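You operate a simulated robot arm through the tools that you are given. There is no shell and no other tool. Be economical: measure what you need, move in short steps, check, and stop when the job is done.

You run a simulated robot arm. Do the job below in one go: nothing can be reset, and whatever is moved stays where it is left.

Task
Put the new potato from the table top and the menu sign on the wooden tray.
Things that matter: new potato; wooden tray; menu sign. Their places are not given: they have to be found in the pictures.

It is judged by the outcome, as a careful person would: the job done as asked, and still so three seconds after it is handed in. It fails if anything else is knocked over, pushed out of place, dropped, spilled or broken.

Robot
A 7-joint arm with a two-finger parallel gripper, fixed in place. Base frame: the origin is at the foot of the arm, x ahead of it, y to its left, z up; the work surface is at about z = -0.001. Readings come in m, degrees, newtons and seconds.
With the tool pointing down near the work surface it reaches from about 0.22 to 0.58 m from the base axis. Its first joint turns from -66.0 to 66.0 degrees. Payload 2.5 kg.
The TCP is the grasp point between the finger pads, 0.023 m short of the fingertips. In the tool frame z runs along the fingers and y along their closing line. The gripper opens to 0.094 m. The fingers are 0.038 m wide and 0.01 m thick; the gripper's body (0.054 by 0.096 m) begins 0.039 m behind the TCP.
Orientation is told as [roll, pitch, yaw] about the base's x, y, z axes, in that order, counted from this pose: with the fingers straight down and closing along the base's y, the tool's x points along the base's -x, its y along +y and its z along -z.

Tools
- The arm moves only by the tool drive_tool. Its argument "series" is a list of rows, each a list of 7 numbers: the finger opening in m, from 0 to 0.094, then the shift along the tool's x, y, z in m, then the turn, a rotation vector about the tool's x, y, z in degrees. In form: [[gripper, dx, dy, dz, ax, ay, az], ...]. A call has 1 to 8 rows; each row is the pose to reach, as a shift and turn from the pose commanded when the call began, along the tool's axes at that moment. Each row takes 0.2 s and may step no farther than 0.05 m and 8.6 degrees from the row before; otherwise, or with a gripper value out of range, the whole call is refused. A pose out of reach is approached as far as the arm can. The call stops where the force on the tool passes 40 N (or 10 N more than at its start, if that is more) or the arm is blocked; 0.2 s more then pass. Each finger travels about 0.108 m/s and halts on what it meets, pressing with about 30 N; the grip force reading is that of the motor and also rises with nothing between the fingers. The clock runs only during rows and for 0.2 s after the last one: add rows that repeat a pose to give the fingers time. It gives the time, the measured TCP pose, the force on the tool (base axes), the opening and the grip force at its end, in the units of the frame above (readings bear some noise).
- Cameras (640 x 400 px; columns grow to the right, rows downward): "scene" is fixed at [0.0934, -0.391, 0.5482]; the picture's right is [0.96, -0.30, 0.00], its down [-0.15, -0.48, -0.86] and it looks along [0.26, 0.82, -0.51] (base axes); focal length 337 px, centre (320, 200). "wrist" rides on the gripper at [-0.039, 0, -0.044] in the tool frame; the picture's right is [0.00, -1.00, 0.00], its down [0.97, 0.00, -0.24] and it looks along [0.24, 0.00, 0.97] (tool axes); focal length 218 px, centre (320, 200).
- grab_frame(camera): a new picture of that camera. It takes no simulated time.
- pixel_to_xyz(camera, pixels): for up to 12 pixels [column, row] of the newest picture of that camera ("zoom" is the newest enlarged one), the place [x, y, z] in the base frame of the surface seen there, good to about 0.003 m. It takes no simulated time.
- enlarge(camera, box): a new picture of the part [left, top, right, bottom] of that camera's present view, enlarged. It takes no simulated time.
- job_done(): hands the job in; it is judged then, once.

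Work in short steps. Measure before you move; look again where a grasp or a placing could have gone wrong, and mend it. You have 60 turns and 22 pictures in all, those below and enlarged ones among them. Open the gripper and draw the arm clear of the work before you hand the job in, unless the task says otherwise; then end with one line.

The tools are called after "Call:" as name(argument=value, ...) on one line, values as JSON. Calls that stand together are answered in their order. drive_tool: Moves the arm, as the interface text tells. Its arguments: {"type":"object","properties":{"series":{"type":"array","items":{"type":"array","items":{"type":"number"}}}},"required":["series"]} The other tools are called the same way: grab_frame (camera) takes a picture; pixel_to_xyz (camera, pixels) gives the place of the surface under pixels of a picture; enlarge (camera, box) takes an enlarged picture of a part of a camera's view; job_done () hands the job in.

At the start:

```text
time: 0.0
position: [0.4151, 0.152, 0.3185]
ee_rot: [0.0, 0.0, 0.0]
contact_force: [0.7, -0.5, 0.2]
grip_width: 0.0941
grasp_force: 0.1
```

scene: 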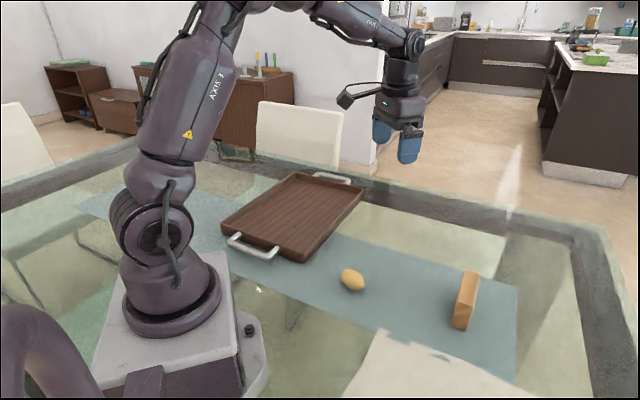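
wrist: 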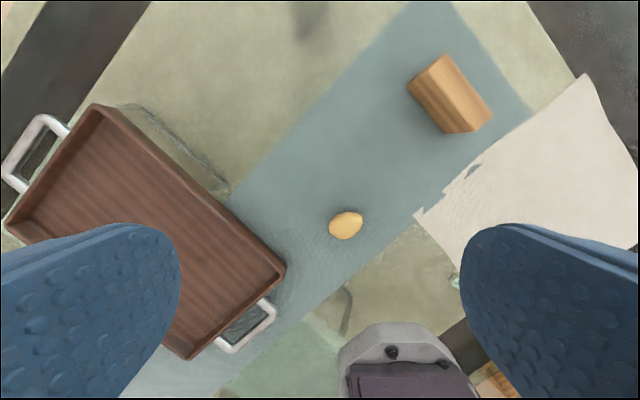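

The potato is at scene (352,279), the wooden block-like sign at (465,300), the tray around (293,215). I measure them and enlarge the sign.

Call:
pixel_to_xyz(camera="scene", pixels=[[352, 275], [352, 290], [468, 275], [460, 325], [473, 300], [458, 300], [293, 215], [225, 225], [303, 258], [360, 187], [297, 174], [290, 235]])

Call:
pixel_to_xyz(camera="wrist", pixels=[[345, 225], [330, 230], [361, 218], [343, 239], [442, 56], [491, 114], [409, 83], [445, 131], [475, 130], [450, 95], [430, 100], [465, 90]])

Call:
enlarge(camera="scene", box=[320, 240, 520, 365])

Call:
enlarge(camera="wrist", box=[300, 30, 540, 250])

```text
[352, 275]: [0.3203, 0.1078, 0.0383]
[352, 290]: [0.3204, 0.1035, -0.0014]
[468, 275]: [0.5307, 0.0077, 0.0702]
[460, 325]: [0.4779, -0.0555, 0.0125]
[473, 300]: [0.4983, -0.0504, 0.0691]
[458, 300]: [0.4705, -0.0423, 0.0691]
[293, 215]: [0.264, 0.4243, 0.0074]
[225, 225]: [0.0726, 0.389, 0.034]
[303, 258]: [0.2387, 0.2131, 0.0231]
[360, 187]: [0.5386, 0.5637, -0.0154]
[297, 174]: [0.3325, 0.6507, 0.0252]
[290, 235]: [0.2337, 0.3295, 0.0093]
```

```text
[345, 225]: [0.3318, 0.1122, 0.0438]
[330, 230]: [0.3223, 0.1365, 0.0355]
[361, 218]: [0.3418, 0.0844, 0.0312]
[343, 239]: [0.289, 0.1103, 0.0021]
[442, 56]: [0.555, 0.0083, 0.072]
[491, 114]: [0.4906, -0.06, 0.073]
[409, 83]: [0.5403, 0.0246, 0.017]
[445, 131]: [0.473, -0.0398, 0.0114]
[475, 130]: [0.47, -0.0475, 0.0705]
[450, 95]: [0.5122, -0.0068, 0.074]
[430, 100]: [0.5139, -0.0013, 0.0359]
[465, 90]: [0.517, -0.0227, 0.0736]
```

```text
3.20 times, centred on (420, 302) of scene
```

zoom: 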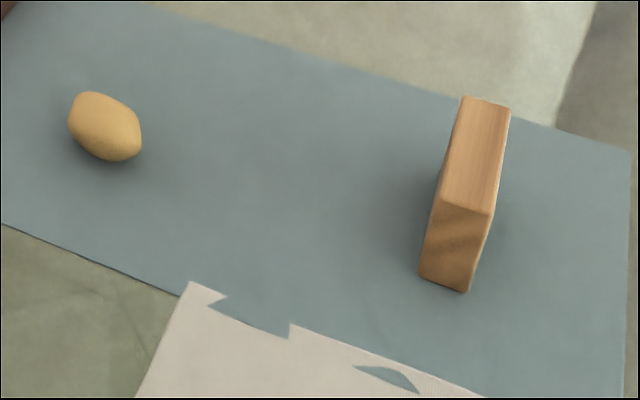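

```text
1.82 times, centred on (420, 140) of wrist
```

zoom: 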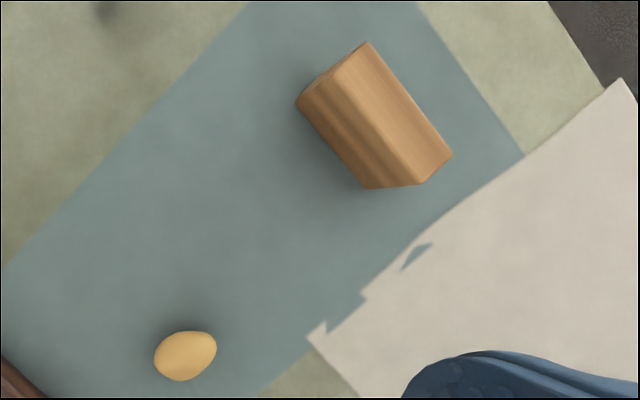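

The sign is an upright block (top at z≈0.073, about 0.093 x 0.025 m, centre near (0.513,-0.018), long axis at 45°). Next I measure the tray corners, rim and floor in the wrist picture.

Call:
pixel_to_xyz(camera="wrist", pixels=[[97, 108], [281, 268], [190, 352], [100, 140], [258, 268], [190, 330], [180, 220], [130, 180], [220, 260], [265, 325], [190, 187], [100, 210]])

Call:
pixel_to_xyz(camera="scene", pixels=[[224, 222], [305, 259], [362, 190], [295, 175], [260, 210], [320, 215], [250, 245], [330, 178], [280, 220], [300, 235], [330, 195], [300, 195]])

```text
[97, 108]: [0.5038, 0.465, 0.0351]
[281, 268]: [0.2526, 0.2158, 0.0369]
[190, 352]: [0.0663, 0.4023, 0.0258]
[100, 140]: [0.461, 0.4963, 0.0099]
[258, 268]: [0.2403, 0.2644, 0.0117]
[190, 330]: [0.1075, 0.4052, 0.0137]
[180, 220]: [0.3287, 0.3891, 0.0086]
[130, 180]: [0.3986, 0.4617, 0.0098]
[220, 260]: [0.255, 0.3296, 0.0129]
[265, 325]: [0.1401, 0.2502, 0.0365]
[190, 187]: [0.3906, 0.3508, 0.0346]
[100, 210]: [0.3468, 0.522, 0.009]
```

```text
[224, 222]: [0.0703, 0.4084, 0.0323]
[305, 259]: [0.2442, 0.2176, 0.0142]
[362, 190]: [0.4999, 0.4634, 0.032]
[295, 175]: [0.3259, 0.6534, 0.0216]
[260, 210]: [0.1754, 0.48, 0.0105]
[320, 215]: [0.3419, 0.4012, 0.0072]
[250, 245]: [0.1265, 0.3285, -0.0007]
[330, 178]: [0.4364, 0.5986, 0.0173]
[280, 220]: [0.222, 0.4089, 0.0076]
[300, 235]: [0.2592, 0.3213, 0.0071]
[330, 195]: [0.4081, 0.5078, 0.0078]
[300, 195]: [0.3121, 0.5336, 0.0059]
```

Tray is a 45° rectangle with corners near (0.25,0.215), (0.50,0.465), (0.07,0.405), (0.33,0.65), floor z≈0.009, rim ≈0.035. I go above the sign with yaw 45°.

Call:
drive_tool(series=[[0.094, -0.0163, -0.0283, 0.02, 0, 0, -7.5], [0.094, -0.0327, -0.0567, 0.04, 0, 0, -15], [0.094, -0.049, -0.085, 0.06, 0, 0, -22.5], [0.094, -0.0653, -0.1133, 0.08, 0, 0, -30], [0.094, -0.0817, -0.1417, 0.1, 0, 0, -37.5], [0.094, -0.098, -0.17, 0.12, 0, 0, -45], [0.094, -0.098, -0.17, 0.12, 0, 0, -45]])

Call:
grab_frame(camera="wrist")

```text
time: 1.6
position: [0.5132, -0.0174, 0.1995]
ee_rot: [0.0, -0.1, 45.1]
contact_force: [-0.4, 0.0, 1.3]
grip_width: 0.0939
grasp_force: 0.0
```

```text
17 pictures are left
```

wrist: 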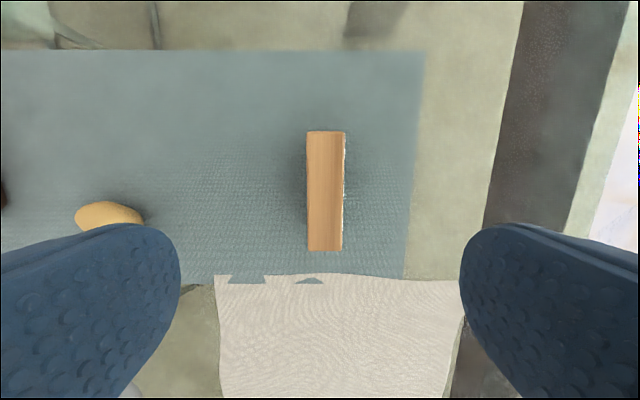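

The sign is aligned, columns 306–344, rows 131–251. I check its top edges for the exact centre.

Call:
pixel_to_xyz(camera="wrist", pixels=[[309, 190], [341, 190], [325, 134], [325, 248], [325, 190], [108, 212]])

Call:
enlarge(camera="wrist", box=[260, 115, 400, 265])

```text
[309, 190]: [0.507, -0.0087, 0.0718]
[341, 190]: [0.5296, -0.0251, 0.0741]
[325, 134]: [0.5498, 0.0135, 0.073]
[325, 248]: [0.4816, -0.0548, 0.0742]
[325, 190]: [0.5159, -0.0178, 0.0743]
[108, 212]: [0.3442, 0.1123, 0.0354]
```

```text
2.67 times, centred on (330, 190) of wrist
```

zoom: 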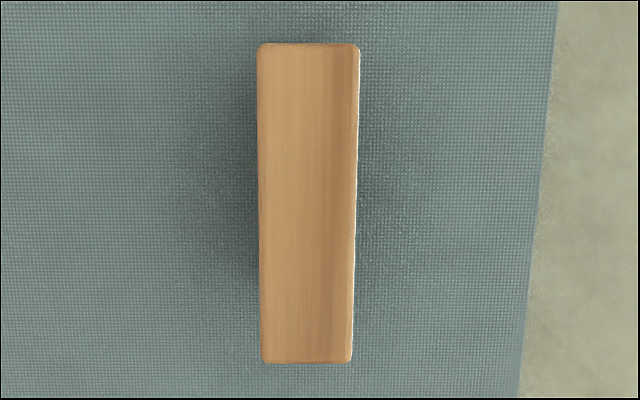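

Centre ≈(0.517,-0.019), top 0.074. I shift ~4 mm sideways, descend to z≈0.045 and close.

Call:
drive_tool(series=[[0.094, -0.0014, -0.0042, 0.04, 0, 0, 0], [0.094, -0.0014, -0.0042, 0.08, 0, 0, 0], [0.094, -0.0014, -0.0042, 0.12, 0, 0, 0], [0.094, -0.0014, -0.0042, 0.1545, 0, 0, 0], [0.094, -0.0014, -0.0042, 0.1545, 0, 0, 0], [0.01, -0.0014, -0.0042, 0.1545, 0, 0, 0], [0.01, -0.0014, -0.0042, 0.1545, 0, 0, 0], [0.01, -0.0014, -0.0042, 0.1545, 0, 0, 0]])

```text
time: 3.4
position: [0.5179, -0.0204, 0.0433]
ee_rot: [0.0, 0.0, 45.0]
contact_force: [-0.1, -0.1, 1.0]
grip_width: 0.0296
grasp_force: 29.7
```

Held at 0.030 m. I lift straight up.

Call:
drive_tool(series=[[0.01, 0, 0, -0.02, 0, 0, 0], [0.01, 0, 0, -0.06, 0, 0, 0], [0.01, 0, 0, -0.1, 0, 0, 0], [0.01, 0, 0, -0.14, 0, 0, 0], [0.01, 0, 0, -0.14, 0, 0, 0]])

Call:
grab_frame(camera="wrist")

```text
time: 4.6
position: [0.5178, -0.0193, 0.183]
ee_rot: [0.0, 0.0, 45.0]
contact_force: [0.0, -0.2, -1.3]
grip_width: 0.0296
grasp_force: 29.6
```

```text
15 pictures are left
```

wrist: 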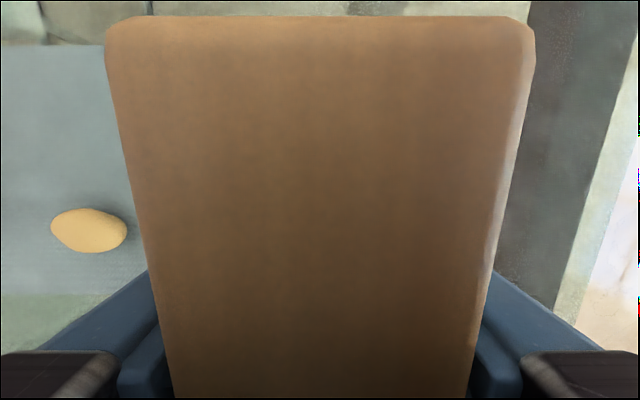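

The sign is held level. I carry it toward tray point (0.322,0.412) in two calls.

Call:
drive_tool(series=[[0.01, -0.0151, 0.0403, 0, 0, 0, 0], [0.01, -0.0302, 0.0805, 0, 0, 0, 0], [0.01, -0.0453, 0.1208, 0, 0, 0, 0], [0.01, -0.0604, 0.1611, 0, 0, 0, 0], [0.01, -0.0755, 0.2014, 0, 0, 0, 0], [0.01, -0.0906, 0.2416, 0, 0, 0, 0], [0.01, -0.1056, 0.2819, 0, 0, 0, 0], [0.01, -0.1207, 0.3222, 0, 0, 0, 0]])

Call:
drive_tool(series=[[0.01, -0.0151, 0.0403, 0, 0, 0, 0], [0.01, -0.0302, 0.0805, 0, 0, 0, 0], [0.01, -0.0453, 0.1208, 0, 0, 0, 0], [0.01, -0.0453, 0.1208, 0, 0, 0, 0]])

Call:
grab_frame(camera="scene")

Call:
grab_frame(camera="wrist")

```text
time: 6.4
position: [0.3754, 0.2937, 0.1853]
ee_rot: [0.0, 0.1, 44.9]
contact_force: [0.7, 0.8, -1.3]
grip_width: 0.0294
grasp_force: 30.2
```

```text
time: 7.4
position: [0.322, 0.4129, 0.1828]
ee_rot: [0.0, 0.1, 44.9]
contact_force: [-0.8, -0.5, -0.6]
grip_width: 0.0295
grasp_force: 30.0
```

```text
14 pictures are left
```

scene: 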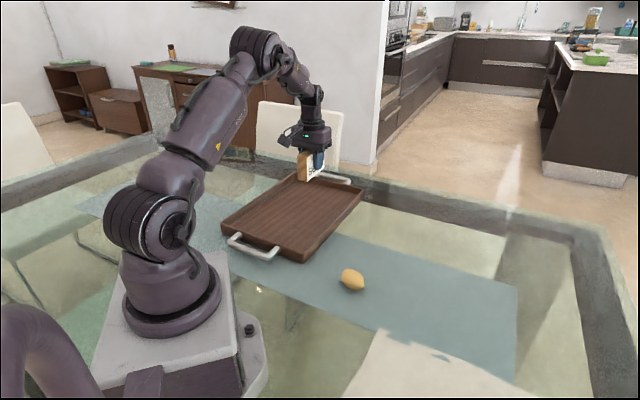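

```text
13 pictures are left
```

wrist: 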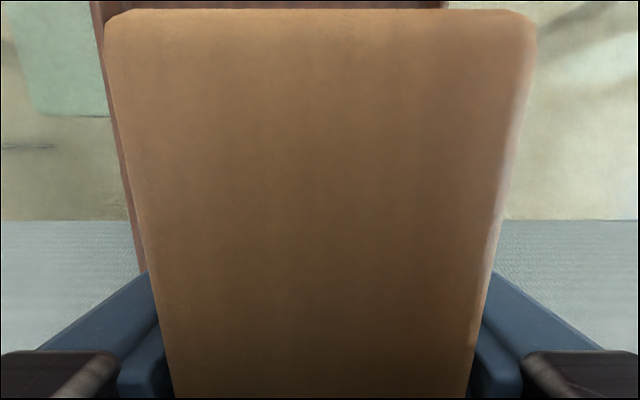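

The sign hangs over the tray interior. I lower to just above the floor (TCP z≈0.0545).

Call:
drive_tool(series=[[0.01, 0, 0, 0.04, 0, 0, 0], [0.01, 0, 0, 0.08, 0, 0, 0], [0.01, 0, 0, 0.11, 0, 0, 0], [0.01, 0, 0, 0.125, 0, 0, 0], [0.01, 0, 0, 0.1285, 0, 0, 0], [0.01, 0, 0, 0.1285, 0, 0, 0]])

```text
time: 8.8
position: [0.3196, 0.4098, 0.0541]
ee_rot: [0.0, -0.1, 45.0]
contact_force: [-0.2, -0.4, 0.0]
grip_width: 0.0296
grasp_force: 30.5
```

No contact yet; I creep down in 1 mm rows.

Call:
drive_tool(series=[[0.01, 0, 0, 0.001, 0, 0, 0], [0.01, 0, 0, 0.002, 0, 0, 0], [0.01, 0, 0, 0.002, 0, 0, 0]])

Call:
enlarge(camera="scene", box=[210, 130, 380, 265])

```text
time: 9.6
position: [0.3194, 0.4114, 0.0534]
ee_rot: [0.0, 0.0, 45.0]
contact_force: [0.5, 0.1, -0.7]
grip_width: 0.0298
grasp_force: 30.0
```

```text
2.96 times, centred on (295, 198) of scene
```

zoom: 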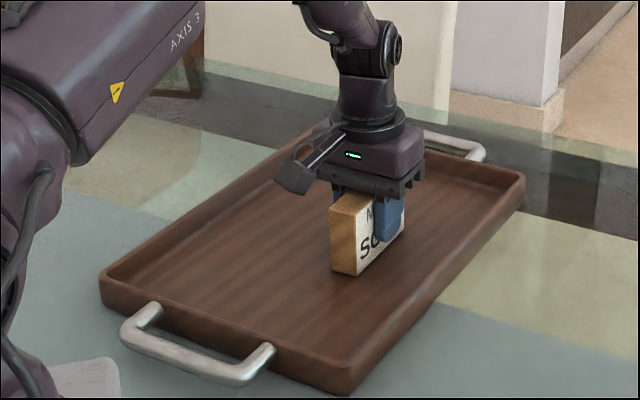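

The sign is nearly down, still without force; I creep a further 3 mm.

Call:
drive_tool(series=[[0.01, 0, 0, 0.001, 0, 0, 0], [0.01, 0, 0, 0.002, 0, 0, 0], [0.01, 0, 0, 0.002, 0, 0, 0]])

```text
time: 10.4
position: [0.3215, 0.411, 0.0511]
ee_rot: [0.1, 0.0, 45.1]
contact_force: [-0.1, -1.4, 2.8]
grip_width: 0.0298
grasp_force: 30.2
```

Force is just starting (2.8 N); one more millimetre.

Call:
drive_tool(series=[[0.01, 0, 0, 0.001, 0, 0, 0], [0.01, 0, 0, 0.001, 0, 0, 0]])

```text
time: 11.0
position: [0.3214, 0.4115, 0.0513]
ee_rot: [0.0, 0.1, 45.0]
contact_force: [-2.6, -3.7, 14.3]
grip_width: 0.0296
grasp_force: 29.9
```

Firm contact (14 N). I release slowly and then rise.

Call:
drive_tool(series=[[0.035, 0, 0, -0.001, 0, 0, 0], [0.045, 0, 0, -0.001, 0, 0, 0], [0.07, 0, 0, -0.001, 0, 0, 0], [0.07, 0, 0, -0.001, 0, 0, 0], [0.07, 0, 0, -0.03, 0, 0, 0], [0.07, 0, 0, -0.07, 0, 0, 0], [0.07, 0, 0, -0.11, 0, 0, 0], [0.07, 0, 0, -0.15, 0, 0, 0]])

Call:
grab_frame(camera="wrist")

```text
time: 12.8
position: [0.3213, 0.4109, 0.1989]
ee_rot: [0.0, 0.0, 45.0]
contact_force: [-0.1, 0.1, 0.6]
grip_width: 0.0701
grasp_force: 0.1
```

```text
11 pictures are left
```

wrist: 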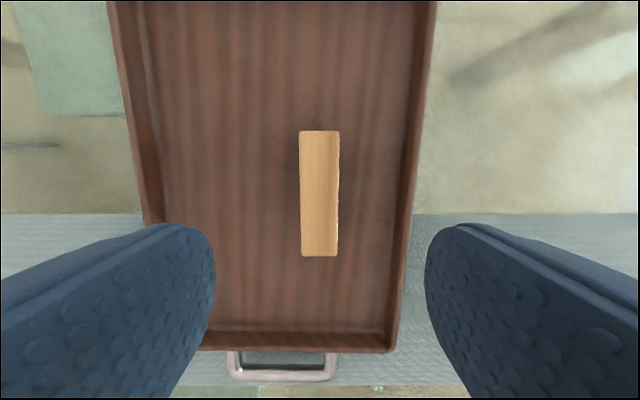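

The sign stands upright in the tray. I move above the potato while turning to yaw ≈113° so the fingers close across its short axis.

Call:
drive_tool(series=[[0.08, 0.0263, -0.027, 0, 0, 0, -8.5], [0.094, 0.0525, -0.0539, 0, 0, 0, -17], [0.094, 0.0788, -0.0809, 0, 0, 0, -25.5], [0.094, 0.105, -0.1079, 0, 0, 0, -34], [0.094, 0.1313, -0.1348, 0, 0, 0, -42.5], [0.094, 0.1575, -0.1618, 0, 0, 0, -51], [0.094, 0.1838, -0.1887, 0, 0, 0, -59.5], [0.094, 0.21, -0.2157, 0, 0, 0, -68]])

Call:
grab_frame(camera="wrist")

```text
time: 14.6
position: [0.3239, 0.1093, 0.2026]
ee_rot: [-0.1, 0.0, 113.1]
contact_force: [-0.7, 0.5, 0.9]
grip_width: 0.0938
grasp_force: 0.1
```

```text
10 pictures are left
```

wrist: 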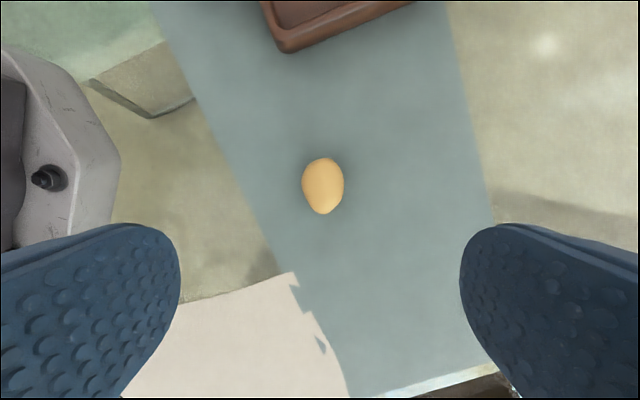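

The potato's long axis is along the picture vertical, cols 301–344, rows 157–214. I measure its centre.

Call:
pixel_to_xyz(camera="wrist", pixels=[[322, 185], [304, 185], [341, 185], [322, 160], [322, 211], [323, 175]])

```text
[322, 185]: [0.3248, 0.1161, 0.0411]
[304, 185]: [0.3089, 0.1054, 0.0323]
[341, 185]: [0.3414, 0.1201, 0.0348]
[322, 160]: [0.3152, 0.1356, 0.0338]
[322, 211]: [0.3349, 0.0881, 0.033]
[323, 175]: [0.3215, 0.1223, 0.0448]
```

Centre ≈(0.325,0.112), top 0.044. I descend to about z=0.03 and check.

Call:
drive_tool(series=[[0.094, -0.002, -0.002, 0.045, 0, 0, 0], [0.094, -0.002, -0.002, 0.09, 0, 0, 0], [0.094, -0.002, -0.002, 0.135, 0, 0, 0], [0.094, -0.002, -0.002, 0.16, 0, 0, 0], [0.094, -0.002, -0.002, 0.172, 0, 0, 0], [0.094, -0.002, -0.002, 0.172, 0, 0, 0]])

```text
time: 16.0
position: [0.3268, 0.1118, 0.0287]
ee_rot: [0.0, 0.0, 113.0]
contact_force: [0.0, 0.1, 0.1]
grip_width: 0.0941
grasp_force: 0.0
```

At z≈0.028 with fingertips just above the table; I go 2 mm lower and close.

Call:
drive_tool(series=[[0.094, 0, 0, 0.002, 0, 0, 0], [0.06, 0, 0, 0.002, 0, 0, 0], [0.01, 0, 0, 0.002, 0, 0, 0], [0.01, 0, 0, 0.002, 0, 0, 0], [0.01, 0, 0, 0.002, 0, 0, 0]])

Call:
drive_tool(series=[[0.01, 0, 0, -0.02, 0, 0, 0], [0.01, 0, 0, -0.06, 0, 0, 0], [0.01, 0, 0, -0.1, 0, 0, 0], [0.01, 0, 0, -0.14, 0, 0, 0], [0.01, 0, 0, -0.14, 0, 0, 0]])

Call:
grab_frame(camera="wrist")

```text
time: 17.2
position: [0.3269, 0.1117, 0.0265]
ee_rot: [0.0, -0.1, 113.0]
contact_force: [0.7, -0.4, 0.1]
grip_width: 0.0418
grasp_force: 30.0
```

```text
time: 18.4
position: [0.326, 0.1114, 0.166]
ee_rot: [0.0, 0.0, 112.9]
contact_force: [-0.3, 1.0, -1.0]
grip_width: 0.0417
grasp_force: 30.2
```

```text
9 pictures are left
```

wrist: 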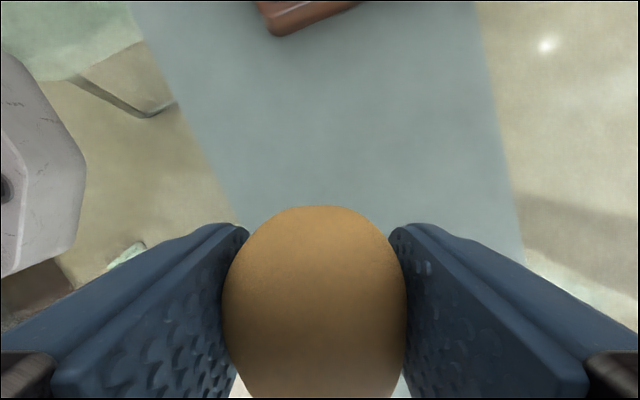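

The potato is held (0.042 m). I carry it over the free end of the tray at (0.2125,0.3605), turning back to yaw 45°.

Call:
drive_tool(series=[[0.01, -0.0342, 0.0009, 0, 0, 0, 8.5], [0.01, -0.0684, 0.0018, 0, 0, 0, 17], [0.01, -0.1026, 0.0027, 0, 0, 0, 25.5], [0.01, -0.1368, 0.0035, 0, 0, 0, 34], [0.01, -0.171, 0.0044, 0, 0, 0, 42.5], [0.01, -0.2052, 0.0053, 0, 0, 0, 51], [0.01, -0.2394, 0.0062, 0, 0, 0, 59.5], [0.01, -0.2736, 0.0071, 0, 0, 0, 68]])

Call:
grab_frame(camera="wrist")

Call:
enlarge(camera="scene", box=[200, 130, 380, 265])

```text
time: 20.2
position: [0.2139, 0.361, 0.1657]
ee_rot: [0.1, -0.1, 44.9]
contact_force: [0.6, 0.2, -0.9]
grip_width: 0.0418
grasp_force: 30.0
```

```text
8 pictures are left
```

wrist: 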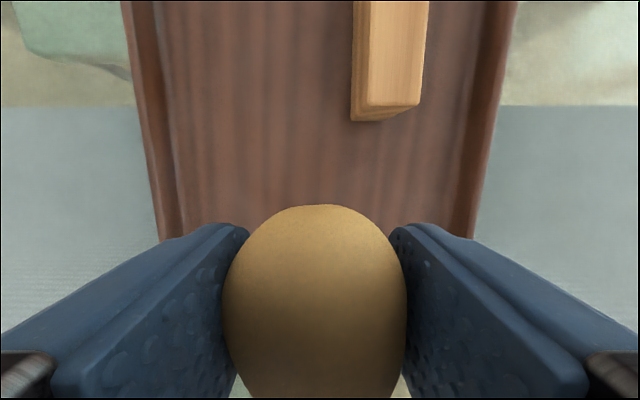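

```text
2.96 times, centred on (290, 198) of scene
```

zoom: 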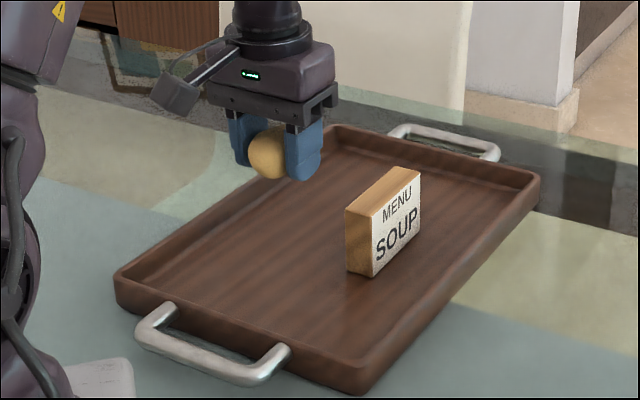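

The sign reads "MENU SOUP" and stands well; the potato is over the free part of the tray. I shift 2 cm further from the sign and lower to z≈0.038.

Call:
drive_tool(series=[[0.01, 0, 0.02, 0.03, 0, 0, 0], [0.01, 0, 0.02, 0.07, 0, 0, 0], [0.01, 0, 0.02, 0.11, 0, 0, 0], [0.01, 0, 0.02, 0.125, 0, 0, 0], [0.01, 0, 0.02, 0.128, 0, 0, 0], [0.01, 0, 0.02, 0.128, 0, 0, 0]])

Call:
drive_tool(series=[[0.01, 0, 0, 0.001, 0, 0, 0], [0.01, 0, 0, 0.002, 0, 0, 0], [0.01, 0, 0, 0.002, 0, 0, 0]])

```text
time: 21.6
position: [0.1974, 0.3754, 0.0385]
ee_rot: [0.1, 0.0, 45.0]
contact_force: [-0.4, 0.6, -1.2]
grip_width: 0.0417
grasp_force: 30.1
```

```text
time: 22.4
position: [0.1991, 0.3757, 0.0354]
ee_rot: [0.0, 0.1, 45.0]
contact_force: [0.1, -0.4, -0.4]
grip_width: 0.0415
grasp_force: 30.6
```

About 1–2 mm to go; I creep on to contact.

Call:
drive_tool(series=[[0.01, 0, 0, 0.001, 0, 0, 0], [0.01, 0, 0, 0.0018, 0, 0, 0], [0.01, 0, 0, 0.0018, 0, 0, 0]])

```text
time: 23.2
position: [0.199, 0.3749, 0.0357]
ee_rot: [-0.1, 0.0, 45.0]
contact_force: [-1.2, -1.2, 1.6]
grip_width: 0.0415
grasp_force: 30.1
```

Contact is beginning (1.6 N). I open gently, then rise.

Call:
drive_tool(series=[[0.044, 0, 0, 0.0003, 0, 0, 0], [0.048, 0, 0, 0.0003, 0, 0, 0], [0.06, 0, 0, 0, 0, 0, 0], [0.08, 0, 0, 0, 0, 0, 0], [0.08, 0, 0, -0.03, 0, 0, 0], [0.08, 0, 0, -0.07, 0, 0, 0], [0.08, 0, 0, -0.11, 0, 0, 0], [0.08, 0, 0, -0.15, 0, 0, 0]])

Call:
grab_frame(camera="wrist")

Call:
enlarge(camera="scene", box=[200, 130, 380, 265])

```text
time: 25.0
position: [0.1982, 0.3747, 0.1843]
ee_rot: [0.0, 0.0, 45.0]
contact_force: [1.0, 0.0, 0.1]
grip_width: 0.0799
grasp_force: 0.1
```

```text
6 pictures are left
```

wrist: 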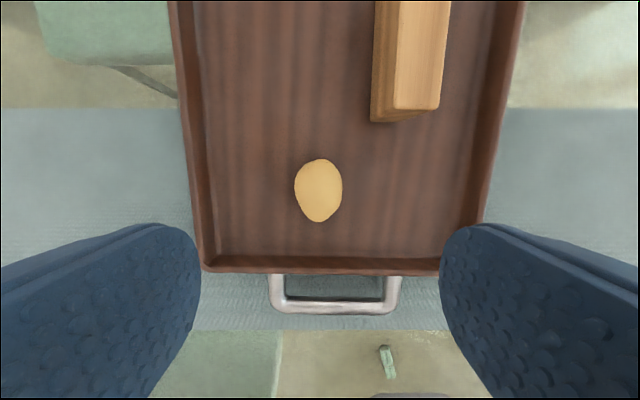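

```text
2.96 times, centred on (290, 198) of scene
```

zoom: 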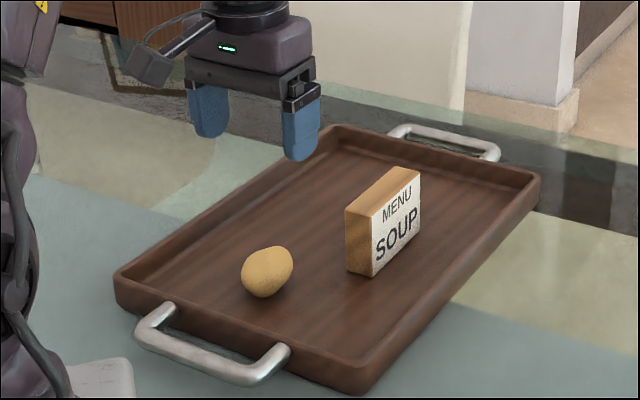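

Both items are resting in the tray. I raise the arm and draw it away from the tray, then check once more.

Call:
drive_tool(series=[[0.09, 0, 0, -0.04, 0, 0, 0], [0.09, 0, 0, -0.08, 0, 0, 0], [0.09, 0, -0.04, -0.1, 0, 0, 0], [0.09, 0, -0.08, -0.1, 0, 0, 0], [0.09, 0, -0.12, -0.1, 0, 0, 0], [0.09, 0, -0.16, -0.1, 0, 0, 0], [0.09, 0, -0.2, -0.1, 0, 0, 0], [0.09, 0, -0.2, -0.1, 0, 0, 0]])

Call:
grab_frame(camera="scene")

```text
time: 26.8
position: [0.3413, 0.2321, 0.2843]
ee_rot: [0.0, 0.0, 45.1]
contact_force: [-0.6, 0.8, -0.6]
grip_width: 0.0902
grasp_force: 0.2
```

```text
4 pictures are left
```

scene: 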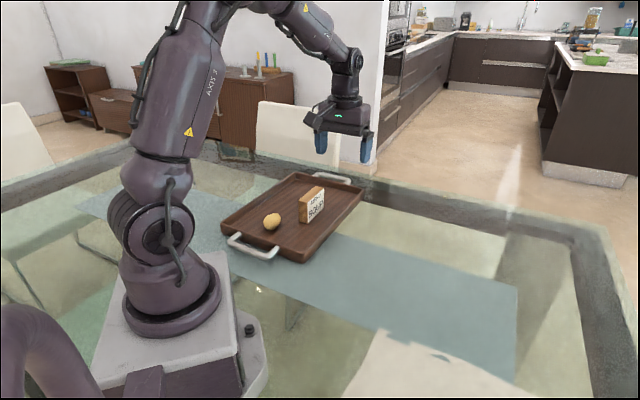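

The potato (272,221) and the sign (312,205) rest in the tray, the tray has not moved, and the arm is clear. I hand the job in.

Call:
job_done()

```text
The job is handed in.
```

The new potato and the menu sign are both on the wooden tray, with the sign standing upright. The gripper is open, the arm is clear, and nothing else was disturbed.
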